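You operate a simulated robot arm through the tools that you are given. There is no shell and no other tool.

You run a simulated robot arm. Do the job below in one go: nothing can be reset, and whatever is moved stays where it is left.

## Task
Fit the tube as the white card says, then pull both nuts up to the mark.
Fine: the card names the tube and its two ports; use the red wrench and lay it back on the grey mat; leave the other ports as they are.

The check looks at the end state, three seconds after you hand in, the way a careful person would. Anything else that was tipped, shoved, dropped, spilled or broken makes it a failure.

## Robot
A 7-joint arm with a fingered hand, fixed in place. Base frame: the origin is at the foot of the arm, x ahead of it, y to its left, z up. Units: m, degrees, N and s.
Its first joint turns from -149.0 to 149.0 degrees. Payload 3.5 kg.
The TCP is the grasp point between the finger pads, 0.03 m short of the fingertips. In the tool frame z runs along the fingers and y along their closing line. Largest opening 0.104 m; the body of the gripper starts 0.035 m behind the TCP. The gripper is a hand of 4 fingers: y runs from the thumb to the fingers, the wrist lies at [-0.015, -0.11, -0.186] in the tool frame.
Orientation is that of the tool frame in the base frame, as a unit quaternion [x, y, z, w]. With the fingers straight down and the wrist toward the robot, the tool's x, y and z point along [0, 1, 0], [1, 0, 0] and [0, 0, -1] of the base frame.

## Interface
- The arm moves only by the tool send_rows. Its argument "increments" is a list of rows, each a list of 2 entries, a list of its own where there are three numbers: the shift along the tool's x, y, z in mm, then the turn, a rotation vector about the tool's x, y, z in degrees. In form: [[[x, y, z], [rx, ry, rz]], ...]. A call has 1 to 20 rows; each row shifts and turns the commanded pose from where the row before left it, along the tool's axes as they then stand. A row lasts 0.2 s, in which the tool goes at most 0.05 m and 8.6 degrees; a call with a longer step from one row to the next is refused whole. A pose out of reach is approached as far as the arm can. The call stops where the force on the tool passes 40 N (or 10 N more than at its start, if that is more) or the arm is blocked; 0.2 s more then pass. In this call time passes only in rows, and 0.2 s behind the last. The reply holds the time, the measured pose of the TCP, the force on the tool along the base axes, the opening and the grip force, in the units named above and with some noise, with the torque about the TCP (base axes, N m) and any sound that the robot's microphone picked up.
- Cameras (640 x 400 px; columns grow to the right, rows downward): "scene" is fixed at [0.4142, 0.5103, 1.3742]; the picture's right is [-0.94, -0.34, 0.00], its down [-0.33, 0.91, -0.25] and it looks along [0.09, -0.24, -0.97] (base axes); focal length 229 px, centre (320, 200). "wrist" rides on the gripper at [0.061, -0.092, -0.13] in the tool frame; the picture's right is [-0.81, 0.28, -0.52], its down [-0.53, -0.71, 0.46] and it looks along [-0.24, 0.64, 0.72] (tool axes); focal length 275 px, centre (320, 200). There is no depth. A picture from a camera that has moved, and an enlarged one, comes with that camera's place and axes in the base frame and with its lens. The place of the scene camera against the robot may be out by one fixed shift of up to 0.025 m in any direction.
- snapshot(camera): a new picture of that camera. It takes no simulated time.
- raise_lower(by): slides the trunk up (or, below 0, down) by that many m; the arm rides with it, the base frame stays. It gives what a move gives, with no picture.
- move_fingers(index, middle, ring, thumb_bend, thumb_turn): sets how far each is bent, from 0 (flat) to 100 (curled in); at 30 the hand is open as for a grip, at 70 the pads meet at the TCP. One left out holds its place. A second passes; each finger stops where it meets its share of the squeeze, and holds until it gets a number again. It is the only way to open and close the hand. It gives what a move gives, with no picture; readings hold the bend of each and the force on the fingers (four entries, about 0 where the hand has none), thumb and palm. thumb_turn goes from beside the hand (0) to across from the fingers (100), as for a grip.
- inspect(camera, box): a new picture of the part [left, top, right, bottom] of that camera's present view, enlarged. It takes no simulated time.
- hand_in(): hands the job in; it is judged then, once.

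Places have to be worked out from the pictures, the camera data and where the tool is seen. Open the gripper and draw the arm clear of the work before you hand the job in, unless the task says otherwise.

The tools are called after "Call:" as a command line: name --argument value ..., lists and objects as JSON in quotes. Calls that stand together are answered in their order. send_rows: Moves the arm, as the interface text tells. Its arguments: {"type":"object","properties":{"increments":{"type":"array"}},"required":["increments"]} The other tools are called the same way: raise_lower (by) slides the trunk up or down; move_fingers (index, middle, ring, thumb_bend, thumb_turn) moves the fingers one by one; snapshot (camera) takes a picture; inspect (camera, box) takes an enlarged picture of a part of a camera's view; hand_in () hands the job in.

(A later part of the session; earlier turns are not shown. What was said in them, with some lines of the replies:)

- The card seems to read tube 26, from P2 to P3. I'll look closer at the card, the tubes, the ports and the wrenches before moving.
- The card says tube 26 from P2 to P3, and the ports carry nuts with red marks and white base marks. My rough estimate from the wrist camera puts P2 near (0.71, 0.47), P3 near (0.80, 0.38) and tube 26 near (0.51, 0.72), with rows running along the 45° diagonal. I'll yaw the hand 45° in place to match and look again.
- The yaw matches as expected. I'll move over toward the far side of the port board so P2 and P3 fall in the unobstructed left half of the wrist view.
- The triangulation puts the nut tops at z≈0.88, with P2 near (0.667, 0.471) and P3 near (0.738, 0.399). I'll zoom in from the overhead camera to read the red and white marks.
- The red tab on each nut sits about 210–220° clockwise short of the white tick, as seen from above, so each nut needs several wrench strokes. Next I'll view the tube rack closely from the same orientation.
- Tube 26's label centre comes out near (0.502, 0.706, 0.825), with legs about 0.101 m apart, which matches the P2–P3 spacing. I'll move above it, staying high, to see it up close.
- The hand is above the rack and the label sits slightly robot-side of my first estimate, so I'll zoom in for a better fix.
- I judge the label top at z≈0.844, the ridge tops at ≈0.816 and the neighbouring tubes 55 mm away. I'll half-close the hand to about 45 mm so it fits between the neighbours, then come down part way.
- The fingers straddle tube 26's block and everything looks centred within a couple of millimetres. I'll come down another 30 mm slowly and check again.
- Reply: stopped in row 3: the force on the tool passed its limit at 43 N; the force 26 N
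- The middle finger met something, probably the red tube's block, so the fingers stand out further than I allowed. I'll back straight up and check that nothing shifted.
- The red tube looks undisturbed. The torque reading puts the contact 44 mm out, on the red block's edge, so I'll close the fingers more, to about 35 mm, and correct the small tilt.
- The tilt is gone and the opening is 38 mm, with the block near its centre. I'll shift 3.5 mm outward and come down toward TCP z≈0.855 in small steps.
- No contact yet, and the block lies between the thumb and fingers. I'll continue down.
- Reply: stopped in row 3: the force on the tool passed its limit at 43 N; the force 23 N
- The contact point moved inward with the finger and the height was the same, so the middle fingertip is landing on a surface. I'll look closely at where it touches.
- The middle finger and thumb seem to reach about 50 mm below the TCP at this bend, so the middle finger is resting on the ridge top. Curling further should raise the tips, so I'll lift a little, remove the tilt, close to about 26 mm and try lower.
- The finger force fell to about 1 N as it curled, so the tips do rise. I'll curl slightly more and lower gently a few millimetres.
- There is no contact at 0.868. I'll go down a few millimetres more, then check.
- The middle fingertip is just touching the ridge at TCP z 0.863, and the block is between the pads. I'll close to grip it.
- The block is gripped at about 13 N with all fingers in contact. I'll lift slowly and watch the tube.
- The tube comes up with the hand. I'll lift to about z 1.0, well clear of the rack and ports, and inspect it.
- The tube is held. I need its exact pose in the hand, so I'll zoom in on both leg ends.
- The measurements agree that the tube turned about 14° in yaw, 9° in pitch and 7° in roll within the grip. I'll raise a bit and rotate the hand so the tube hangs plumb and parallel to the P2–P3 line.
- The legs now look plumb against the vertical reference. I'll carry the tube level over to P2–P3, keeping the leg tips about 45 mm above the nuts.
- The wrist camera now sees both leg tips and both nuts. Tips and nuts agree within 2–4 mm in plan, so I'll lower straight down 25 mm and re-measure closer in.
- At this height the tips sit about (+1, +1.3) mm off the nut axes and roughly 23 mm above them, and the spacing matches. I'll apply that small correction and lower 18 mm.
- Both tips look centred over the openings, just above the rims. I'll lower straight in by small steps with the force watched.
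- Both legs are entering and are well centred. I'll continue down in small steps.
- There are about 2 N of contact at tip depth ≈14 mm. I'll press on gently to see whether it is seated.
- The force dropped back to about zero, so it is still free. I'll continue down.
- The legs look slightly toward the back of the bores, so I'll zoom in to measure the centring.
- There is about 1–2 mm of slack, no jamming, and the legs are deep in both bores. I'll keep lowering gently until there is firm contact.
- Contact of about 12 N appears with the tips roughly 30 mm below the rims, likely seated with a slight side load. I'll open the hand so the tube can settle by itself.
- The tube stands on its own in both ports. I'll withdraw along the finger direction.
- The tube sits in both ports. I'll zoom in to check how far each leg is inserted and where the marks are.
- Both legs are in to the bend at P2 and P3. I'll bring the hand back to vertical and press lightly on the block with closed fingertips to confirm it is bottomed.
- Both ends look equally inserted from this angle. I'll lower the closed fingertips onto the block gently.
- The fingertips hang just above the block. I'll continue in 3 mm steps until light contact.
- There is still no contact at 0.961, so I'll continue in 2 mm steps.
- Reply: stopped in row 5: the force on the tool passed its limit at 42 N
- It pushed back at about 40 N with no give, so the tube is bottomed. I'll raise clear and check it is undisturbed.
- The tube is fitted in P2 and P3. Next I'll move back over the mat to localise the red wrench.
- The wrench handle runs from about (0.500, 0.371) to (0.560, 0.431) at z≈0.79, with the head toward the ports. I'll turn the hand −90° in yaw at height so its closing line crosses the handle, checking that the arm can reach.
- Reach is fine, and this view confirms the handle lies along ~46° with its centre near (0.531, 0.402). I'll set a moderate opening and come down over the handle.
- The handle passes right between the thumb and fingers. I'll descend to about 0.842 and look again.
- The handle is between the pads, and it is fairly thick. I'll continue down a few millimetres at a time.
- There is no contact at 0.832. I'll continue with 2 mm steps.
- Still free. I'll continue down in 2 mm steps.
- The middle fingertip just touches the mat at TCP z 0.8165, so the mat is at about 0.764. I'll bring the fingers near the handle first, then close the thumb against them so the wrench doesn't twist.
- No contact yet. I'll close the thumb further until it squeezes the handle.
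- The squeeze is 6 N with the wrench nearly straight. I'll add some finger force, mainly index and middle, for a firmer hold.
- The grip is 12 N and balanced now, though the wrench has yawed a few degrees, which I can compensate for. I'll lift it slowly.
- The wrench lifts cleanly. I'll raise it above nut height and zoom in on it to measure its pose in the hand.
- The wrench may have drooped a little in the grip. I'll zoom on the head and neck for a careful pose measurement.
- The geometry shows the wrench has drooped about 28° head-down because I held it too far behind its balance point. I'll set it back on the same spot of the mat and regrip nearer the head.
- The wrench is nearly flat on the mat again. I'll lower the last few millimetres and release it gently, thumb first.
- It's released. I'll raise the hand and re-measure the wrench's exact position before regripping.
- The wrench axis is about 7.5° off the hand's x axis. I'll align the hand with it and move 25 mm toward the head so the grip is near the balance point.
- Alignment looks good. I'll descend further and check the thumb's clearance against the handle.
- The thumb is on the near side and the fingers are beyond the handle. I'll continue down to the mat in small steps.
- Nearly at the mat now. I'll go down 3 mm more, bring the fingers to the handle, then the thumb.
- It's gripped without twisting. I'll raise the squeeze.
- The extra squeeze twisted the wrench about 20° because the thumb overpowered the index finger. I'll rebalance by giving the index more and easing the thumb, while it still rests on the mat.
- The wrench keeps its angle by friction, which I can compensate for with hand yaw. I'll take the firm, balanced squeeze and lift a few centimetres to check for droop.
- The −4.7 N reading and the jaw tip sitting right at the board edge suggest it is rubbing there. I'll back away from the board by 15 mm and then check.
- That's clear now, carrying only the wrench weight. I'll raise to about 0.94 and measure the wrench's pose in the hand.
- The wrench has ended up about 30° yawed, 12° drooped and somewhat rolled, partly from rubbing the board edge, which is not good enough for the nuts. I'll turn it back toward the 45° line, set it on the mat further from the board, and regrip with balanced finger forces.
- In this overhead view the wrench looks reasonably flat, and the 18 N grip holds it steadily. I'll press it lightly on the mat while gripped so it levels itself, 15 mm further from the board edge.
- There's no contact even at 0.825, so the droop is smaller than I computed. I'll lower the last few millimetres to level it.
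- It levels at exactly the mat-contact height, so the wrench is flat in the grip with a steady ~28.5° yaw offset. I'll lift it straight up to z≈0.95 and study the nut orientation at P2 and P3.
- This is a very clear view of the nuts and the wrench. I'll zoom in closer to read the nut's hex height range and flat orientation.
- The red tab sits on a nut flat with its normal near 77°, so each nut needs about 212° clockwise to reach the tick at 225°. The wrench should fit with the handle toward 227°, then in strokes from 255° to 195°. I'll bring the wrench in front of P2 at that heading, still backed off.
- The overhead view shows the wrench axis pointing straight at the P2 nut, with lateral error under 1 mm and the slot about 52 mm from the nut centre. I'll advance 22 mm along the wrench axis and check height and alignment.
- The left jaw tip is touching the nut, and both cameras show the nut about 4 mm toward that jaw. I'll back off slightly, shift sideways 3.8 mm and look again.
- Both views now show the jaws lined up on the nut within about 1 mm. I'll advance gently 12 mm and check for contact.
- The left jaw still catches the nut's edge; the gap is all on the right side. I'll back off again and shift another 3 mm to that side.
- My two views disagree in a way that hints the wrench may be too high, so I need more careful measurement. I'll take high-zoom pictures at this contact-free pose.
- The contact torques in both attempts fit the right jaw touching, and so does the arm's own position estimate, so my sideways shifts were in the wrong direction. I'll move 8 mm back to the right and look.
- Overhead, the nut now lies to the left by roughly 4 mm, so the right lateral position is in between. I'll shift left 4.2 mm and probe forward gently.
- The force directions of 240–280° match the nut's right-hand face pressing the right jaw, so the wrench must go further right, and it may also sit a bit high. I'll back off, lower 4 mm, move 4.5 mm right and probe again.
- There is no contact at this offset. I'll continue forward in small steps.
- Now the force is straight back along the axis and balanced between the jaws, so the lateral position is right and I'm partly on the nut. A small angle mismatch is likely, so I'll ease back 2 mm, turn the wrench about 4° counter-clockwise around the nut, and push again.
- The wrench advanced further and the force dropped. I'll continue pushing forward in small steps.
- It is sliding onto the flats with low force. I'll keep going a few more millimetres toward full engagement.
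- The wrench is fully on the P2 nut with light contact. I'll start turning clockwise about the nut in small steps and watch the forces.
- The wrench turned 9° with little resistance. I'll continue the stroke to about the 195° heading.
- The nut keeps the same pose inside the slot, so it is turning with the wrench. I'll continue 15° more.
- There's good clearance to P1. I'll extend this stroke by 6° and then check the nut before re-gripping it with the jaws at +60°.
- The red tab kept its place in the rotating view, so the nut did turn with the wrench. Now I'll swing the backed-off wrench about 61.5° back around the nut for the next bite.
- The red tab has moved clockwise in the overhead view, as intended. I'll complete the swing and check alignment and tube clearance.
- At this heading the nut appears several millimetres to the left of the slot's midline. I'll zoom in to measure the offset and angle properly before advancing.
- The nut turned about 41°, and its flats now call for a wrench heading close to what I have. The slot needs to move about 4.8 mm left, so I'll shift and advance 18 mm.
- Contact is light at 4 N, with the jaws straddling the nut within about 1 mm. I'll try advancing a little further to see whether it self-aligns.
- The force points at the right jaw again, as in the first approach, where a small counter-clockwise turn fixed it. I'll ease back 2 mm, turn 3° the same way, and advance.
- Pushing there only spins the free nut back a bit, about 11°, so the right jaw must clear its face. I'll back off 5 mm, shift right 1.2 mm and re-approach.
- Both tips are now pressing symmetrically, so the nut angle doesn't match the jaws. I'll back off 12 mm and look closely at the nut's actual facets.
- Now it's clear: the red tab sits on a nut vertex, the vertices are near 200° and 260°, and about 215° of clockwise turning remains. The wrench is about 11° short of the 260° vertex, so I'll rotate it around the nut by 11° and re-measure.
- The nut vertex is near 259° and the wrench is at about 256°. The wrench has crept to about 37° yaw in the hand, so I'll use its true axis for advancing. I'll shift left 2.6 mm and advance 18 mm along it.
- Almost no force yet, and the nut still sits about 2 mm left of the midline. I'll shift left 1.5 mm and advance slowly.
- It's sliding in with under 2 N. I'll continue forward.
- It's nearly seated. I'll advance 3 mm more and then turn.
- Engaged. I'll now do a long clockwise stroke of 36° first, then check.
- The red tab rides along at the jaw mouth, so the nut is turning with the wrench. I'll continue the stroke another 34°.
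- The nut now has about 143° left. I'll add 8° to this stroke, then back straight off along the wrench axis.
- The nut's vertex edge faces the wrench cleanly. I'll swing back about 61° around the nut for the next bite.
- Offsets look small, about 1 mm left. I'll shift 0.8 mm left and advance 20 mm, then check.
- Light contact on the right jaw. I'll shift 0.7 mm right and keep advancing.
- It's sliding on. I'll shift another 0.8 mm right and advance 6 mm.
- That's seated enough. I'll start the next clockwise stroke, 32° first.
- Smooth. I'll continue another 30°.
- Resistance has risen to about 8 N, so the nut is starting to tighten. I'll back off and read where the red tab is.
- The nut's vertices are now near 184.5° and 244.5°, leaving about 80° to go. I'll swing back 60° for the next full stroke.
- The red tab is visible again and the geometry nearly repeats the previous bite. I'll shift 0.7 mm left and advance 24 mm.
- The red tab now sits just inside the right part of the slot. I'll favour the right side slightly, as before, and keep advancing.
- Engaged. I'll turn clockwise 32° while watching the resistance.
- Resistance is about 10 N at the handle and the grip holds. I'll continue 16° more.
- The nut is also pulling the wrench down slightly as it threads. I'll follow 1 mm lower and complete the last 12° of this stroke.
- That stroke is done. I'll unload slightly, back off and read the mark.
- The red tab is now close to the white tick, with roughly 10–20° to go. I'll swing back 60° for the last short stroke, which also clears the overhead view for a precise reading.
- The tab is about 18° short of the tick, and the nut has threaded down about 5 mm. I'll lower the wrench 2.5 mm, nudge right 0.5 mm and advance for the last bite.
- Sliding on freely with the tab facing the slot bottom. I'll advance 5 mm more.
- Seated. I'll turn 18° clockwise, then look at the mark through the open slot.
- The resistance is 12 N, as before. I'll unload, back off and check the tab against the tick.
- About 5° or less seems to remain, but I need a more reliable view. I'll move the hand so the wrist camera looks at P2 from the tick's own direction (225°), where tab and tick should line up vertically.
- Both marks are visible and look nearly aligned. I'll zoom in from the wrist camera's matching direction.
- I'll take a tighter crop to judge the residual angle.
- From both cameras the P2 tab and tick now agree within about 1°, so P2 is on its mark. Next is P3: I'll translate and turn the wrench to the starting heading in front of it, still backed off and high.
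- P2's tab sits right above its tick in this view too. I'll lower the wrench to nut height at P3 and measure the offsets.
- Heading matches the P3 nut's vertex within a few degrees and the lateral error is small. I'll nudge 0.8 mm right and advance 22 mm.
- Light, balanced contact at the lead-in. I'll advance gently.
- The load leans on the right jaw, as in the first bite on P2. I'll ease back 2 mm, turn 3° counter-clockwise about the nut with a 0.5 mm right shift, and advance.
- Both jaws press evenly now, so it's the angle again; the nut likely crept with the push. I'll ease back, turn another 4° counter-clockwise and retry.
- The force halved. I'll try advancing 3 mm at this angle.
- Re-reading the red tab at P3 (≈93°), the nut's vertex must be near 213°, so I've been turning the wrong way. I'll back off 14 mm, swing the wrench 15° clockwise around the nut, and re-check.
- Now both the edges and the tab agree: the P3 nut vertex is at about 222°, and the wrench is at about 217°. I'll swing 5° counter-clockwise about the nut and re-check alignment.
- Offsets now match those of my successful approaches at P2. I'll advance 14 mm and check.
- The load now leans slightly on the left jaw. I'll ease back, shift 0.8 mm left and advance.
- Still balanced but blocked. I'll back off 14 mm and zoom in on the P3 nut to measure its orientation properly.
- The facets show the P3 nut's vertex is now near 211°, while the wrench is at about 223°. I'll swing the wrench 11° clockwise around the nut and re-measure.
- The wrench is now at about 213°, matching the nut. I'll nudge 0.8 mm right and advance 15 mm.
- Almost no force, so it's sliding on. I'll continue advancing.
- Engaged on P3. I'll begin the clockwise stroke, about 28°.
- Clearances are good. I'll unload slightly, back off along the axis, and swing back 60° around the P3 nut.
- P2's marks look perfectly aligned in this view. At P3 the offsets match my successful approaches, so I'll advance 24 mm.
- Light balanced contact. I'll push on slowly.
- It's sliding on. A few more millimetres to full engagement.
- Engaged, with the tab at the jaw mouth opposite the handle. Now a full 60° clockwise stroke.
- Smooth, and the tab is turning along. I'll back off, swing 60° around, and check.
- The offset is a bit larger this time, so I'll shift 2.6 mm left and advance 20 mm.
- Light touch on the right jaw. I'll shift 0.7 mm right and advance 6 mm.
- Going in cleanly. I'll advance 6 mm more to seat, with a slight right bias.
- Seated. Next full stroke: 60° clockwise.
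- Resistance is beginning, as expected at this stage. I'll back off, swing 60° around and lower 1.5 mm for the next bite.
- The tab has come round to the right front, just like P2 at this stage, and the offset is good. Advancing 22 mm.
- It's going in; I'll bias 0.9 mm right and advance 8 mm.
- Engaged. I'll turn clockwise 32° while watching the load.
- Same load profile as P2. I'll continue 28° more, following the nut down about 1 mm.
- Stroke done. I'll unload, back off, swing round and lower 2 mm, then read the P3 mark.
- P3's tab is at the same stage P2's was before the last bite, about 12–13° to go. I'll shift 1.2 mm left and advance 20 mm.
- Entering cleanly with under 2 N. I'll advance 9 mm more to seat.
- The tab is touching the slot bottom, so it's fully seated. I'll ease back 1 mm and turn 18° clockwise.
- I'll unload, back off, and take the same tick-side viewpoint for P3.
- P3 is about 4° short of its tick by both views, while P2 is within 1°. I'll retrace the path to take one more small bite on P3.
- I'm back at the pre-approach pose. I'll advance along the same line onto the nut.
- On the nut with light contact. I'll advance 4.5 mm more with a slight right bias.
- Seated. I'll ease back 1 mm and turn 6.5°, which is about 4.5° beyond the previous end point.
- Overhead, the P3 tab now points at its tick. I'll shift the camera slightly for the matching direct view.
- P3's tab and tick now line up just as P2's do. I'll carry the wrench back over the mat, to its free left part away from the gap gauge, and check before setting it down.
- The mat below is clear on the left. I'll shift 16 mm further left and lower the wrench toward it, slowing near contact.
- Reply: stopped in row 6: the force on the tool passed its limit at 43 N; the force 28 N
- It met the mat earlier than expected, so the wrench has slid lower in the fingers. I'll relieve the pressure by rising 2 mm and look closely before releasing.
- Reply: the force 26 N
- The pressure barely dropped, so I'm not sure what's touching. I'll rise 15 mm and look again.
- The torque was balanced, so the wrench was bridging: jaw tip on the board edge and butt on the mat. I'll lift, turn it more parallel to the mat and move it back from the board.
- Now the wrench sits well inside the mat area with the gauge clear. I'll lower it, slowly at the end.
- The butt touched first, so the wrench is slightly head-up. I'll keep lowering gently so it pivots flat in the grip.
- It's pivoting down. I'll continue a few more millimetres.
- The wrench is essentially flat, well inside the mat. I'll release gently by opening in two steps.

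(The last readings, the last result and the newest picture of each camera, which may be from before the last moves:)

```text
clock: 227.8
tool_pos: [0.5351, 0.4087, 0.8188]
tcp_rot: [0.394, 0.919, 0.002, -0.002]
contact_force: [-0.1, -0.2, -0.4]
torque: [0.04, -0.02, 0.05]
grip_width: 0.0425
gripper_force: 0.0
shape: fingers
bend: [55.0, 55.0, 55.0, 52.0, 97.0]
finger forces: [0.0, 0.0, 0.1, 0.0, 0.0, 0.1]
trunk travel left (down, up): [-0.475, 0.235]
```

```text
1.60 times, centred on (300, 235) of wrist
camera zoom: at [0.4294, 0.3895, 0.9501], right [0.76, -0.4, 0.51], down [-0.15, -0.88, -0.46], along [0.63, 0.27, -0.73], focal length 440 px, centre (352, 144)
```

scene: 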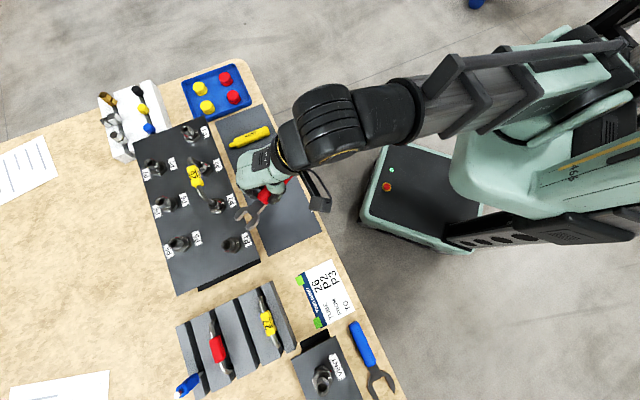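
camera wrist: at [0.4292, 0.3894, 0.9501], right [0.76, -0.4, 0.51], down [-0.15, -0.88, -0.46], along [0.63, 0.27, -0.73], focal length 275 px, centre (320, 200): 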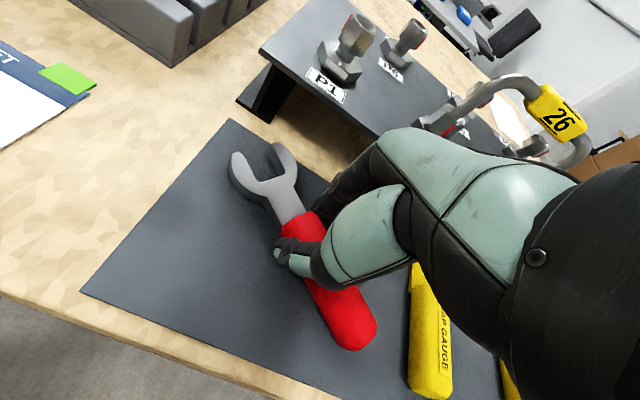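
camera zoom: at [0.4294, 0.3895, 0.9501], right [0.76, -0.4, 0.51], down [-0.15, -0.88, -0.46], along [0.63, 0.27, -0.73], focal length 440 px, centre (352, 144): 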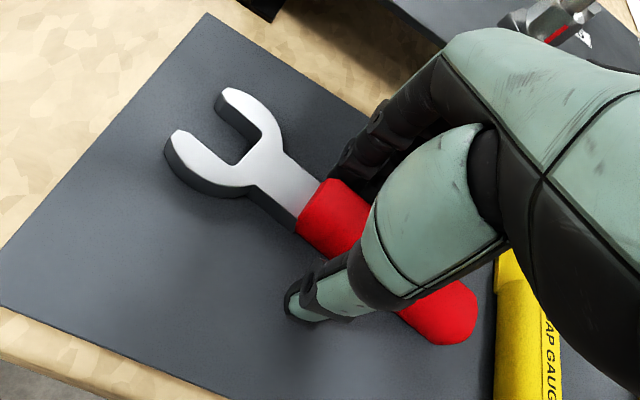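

The wrench lies flat on the mat and the hand is open. I'll lift straight up and check everything.

Call:
send_rows --increments '[[[0, 0, -8], [0, 0, 0]], [[0, 0, -20], [0, 0, 0]], [[0, 0, -40], [0, 0, 0]], [[0, 0, -45], [0, 0, 0]], [[0, 0, -45], [0, 0, 0]], [[0, 0, 0], [0, 0, 0]]]'

Call:
snapshot --camera "wrist"

Call:
snapshot --camera "scene"

```text
clock: 229.2
tool_pos: [0.5348, 0.409, 0.981]
tcp_rot: [0.395, 0.919, 0.001, -0.002]
contact_force: [0.4, 0.3, 0.1]
torque: [-0.02, 0.01, 0.0]
grip_width: 0.0423
gripper_force: 0.0
shape: fingers
bend: [55.0, 55.0, 55.0, 52.0, 97.0]
finger forces: [0.1, 0.1, 0.1, 0.1, 0.0, 0.0]
trunk travel left (down, up): [-0.475, 0.235]
```

```text
taken
camera wrist: at [0.4284, 0.3899, 1.1117], right [0.76, -0.4, 0.51], down [-0.15, -0.88, -0.46], along [0.63, 0.27, -0.73], focal length 275 px, centre (320, 200)
```

wrist: 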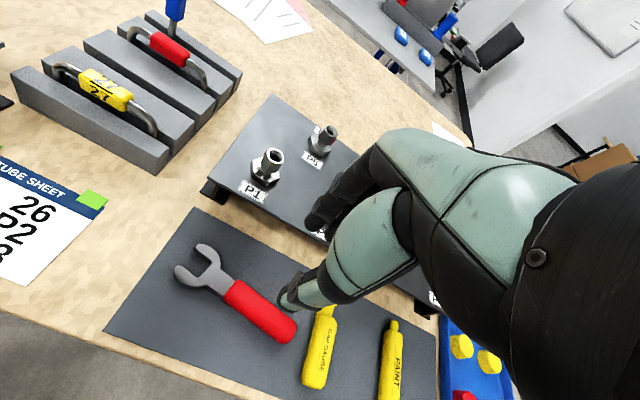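

```text
taken
```

scene: 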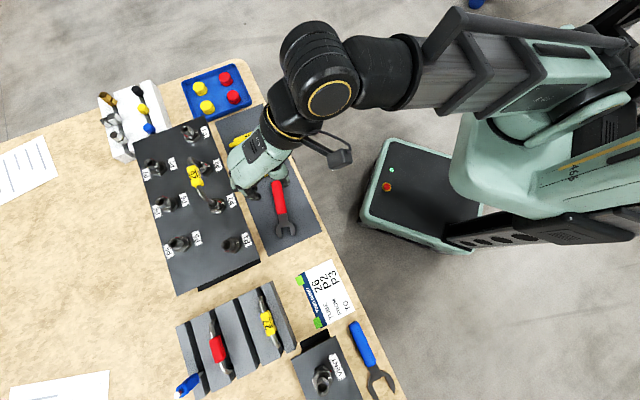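

The wrench lies fully on the mat, with the gauge and paint marker untouched. I'll open the hand fully, draw the arm up and back clear of the work, and take a final look.

Call:
send_rows --increments '[[[0, 0, -45], [0, 0, 0]], [[0, -20, -40], [0, 0, 0]], [[0, -45, 0], [0, 0, 0]], [[0, -40, 0], [0, 0, 0]], [[0, 0, 0], [0, 0, 0]]]'

Call:
move_fingers --index 30 --middle 30 --ring 30 --thumb_bend 30

Call:
snapshot --camera "scene"

Call:
inspect --camera "scene" --box '[185, 150, 245, 220]'

Call:
inspect --camera "scene" --box '[160, 100, 330, 260]'

Call:
snapshot --camera "wrist"

```text
clock: 230.4
tool_pos: [0.4625, 0.3413, 1.0642]
tcp_rot: [0.395, 0.919, 0.001, -0.001]
contact_force: [-0.4, -0.1, 0.3]
torque: [-0.03, 0.02, 0.02]
grip_width: 0.0427
gripper_force: 0.0
shape: fingers
bend: [55.0, 55.0, 55.0, 52.0, 97.0]
finger forces: [0.0, 0.0, 0.1, 0.0, 0.1, 0.1]
trunk travel left (down, up): [-0.475, 0.235]
```

```text
clock: 231.4
tool_pos: [0.4635, 0.3419, 1.0639]
tcp_rot: [0.395, 0.919, 0.001, -0.003]
contact_force: [-0.4, -0.3, -0.5]
torque: [-0.01, -0.02, -0.01]
grip_width: 0.1028
gripper_force: 0.0
shape: fingers
bend: [30.0, 30.0, 30.0, 30.0, 97.0]
finger forces: [0.1, 0.0, 0.0, 0.0, 0.0, 0.0]
trunk travel left (down, up): [-0.475, 0.235]
```

```text
taken
```

scene: 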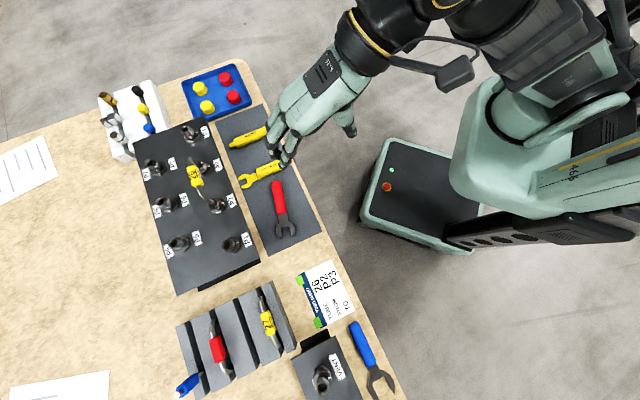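

```text
5.71 times, centred on (215, 185) of scene
camera zoom: at [0.4142, 0.5103, 1.3742], right [-0.94, -0.34, 0.0], down [-0.33, 0.91, -0.25], along [0.09, -0.24, -0.97], focal length 1310 px, centre (920, 286)
```

zoom: 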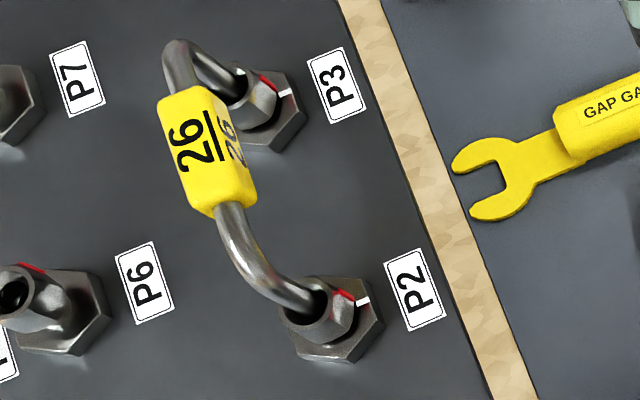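

```text
2.50 times, centred on (245, 180) of scene
camera zoom: at [0.4142, 0.5103, 1.3742], right [-0.94, -0.34, 0.0], down [-0.33, 0.91, -0.25], along [0.09, -0.24, -0.97], focal length 573 px, centre (508, 250)
```

zoom: 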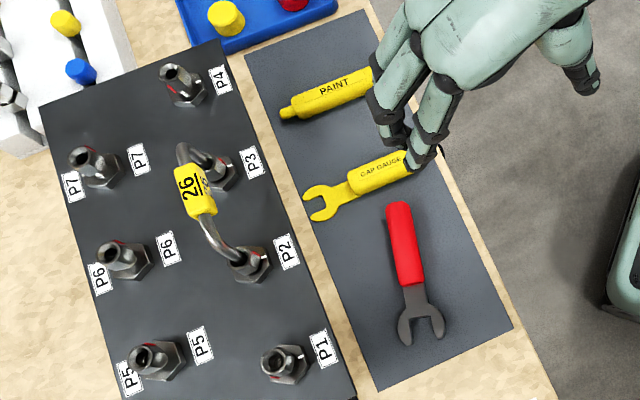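

```text
taken
camera wrist: at [0.3557, 0.3217, 1.1953], right [0.76, -0.4, 0.51], down [-0.15, -0.88, -0.46], along [0.63, 0.27, -0.73], focal length 275 px, centre (320, 200)
```

wrist: 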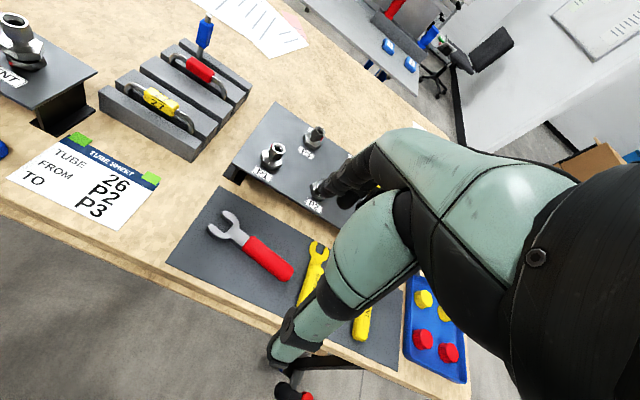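

Everything looks in place. One last close look at both marks with the view unobstructed.

Call:
inspect --camera "scene" --box '[208, 190, 236, 211]'

Call:
inspect --camera "scene" --box '[198, 152, 226, 173]'

Call:
inspect --camera "scene" --box '[165, 270, 305, 400]'

```text
16.00 times, centred on (222, 200) of scene
camera zoom: at [0.4142, 0.5103, 1.3742], right [-0.94, -0.34, 0.0], down [-0.33, 0.91, -0.25], along [0.09, -0.24, -0.97], focal length 3669 px, centre (1888, 192)
```

zoom: 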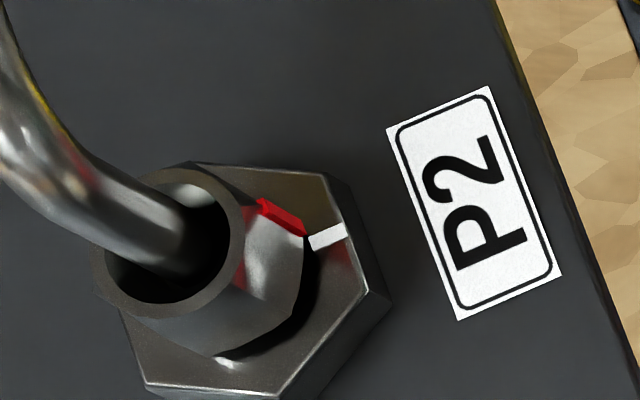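

```text
16.00 times, centred on (212, 162) of scene
camera zoom: at [0.4142, 0.5103, 1.3742], right [-0.94, -0.34, 0.0], down [-0.33, 0.91, -0.25], along [0.09, -0.24, -0.97], focal length 3669 px, centre (2048, 800)
```

zoom: 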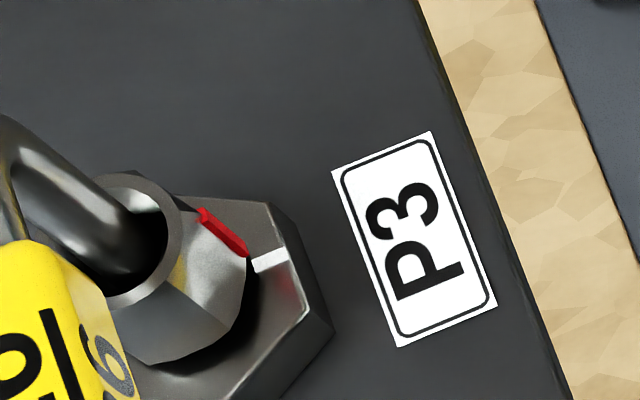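

```text
3.08 times, centred on (235, 335) of scene
camera zoom: at [0.4142, 0.5103, 1.3742], right [-0.94, -0.34, 0.0], down [-0.33, 0.91, -0.25], along [0.09, -0.24, -0.97], focal length 706 px, centre (582, -215)
```

zoom: 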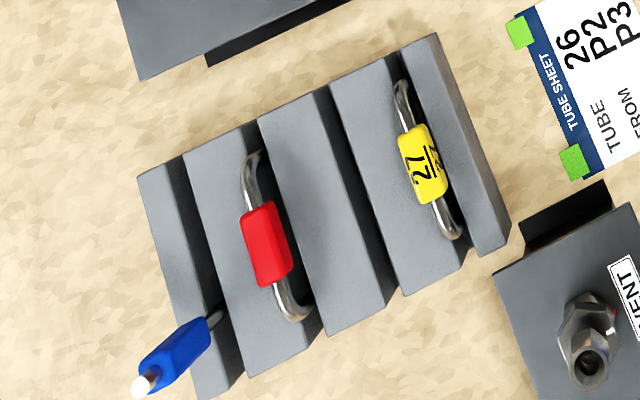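

Tube 26 sits in P2 and P3, both red tabs point at their white ticks, and the red wrench is back on the grey mat. The rack, the other ports and the other tools look unchanged, and the arm is clear, so I'm handing in.

Call:
hand_in

```text
The job is handed in.
```

I've handed the job in: tube 26 is fitted between P2 and P3, both nuts are up to their marks, and the red wrench is back on the grey mat. The result of the check was not shown to me.

- **Tube:** it is pushed fully home in both ports. I pressed on it to about 40 N and it did not give.
- **Nuts:** seen from above and from the tick side, P2's red tab is within about 1° of its white tick. P3's is within about 2°, after one extra small turn.
- **Wrench:** it lies flat and fully on the mat. It is turned a little from where it started, with clear space to the gap gauge.
- **Contacts along the way:**
  - A finger pressed on the rack, at up to 43 N, while I was picking up the tube. In the last pictures the rack and the tubes next to it look unmoved.
  - The wrench touched the edge of the port board twice, once on pickup and once while I was setting it down. The board looked unmoved in the last pictures.
- **Everything else:** the other ports, the gap gauge, the paint marker and the trays look as they did at the start. The hand is open and the arm is drawn back.
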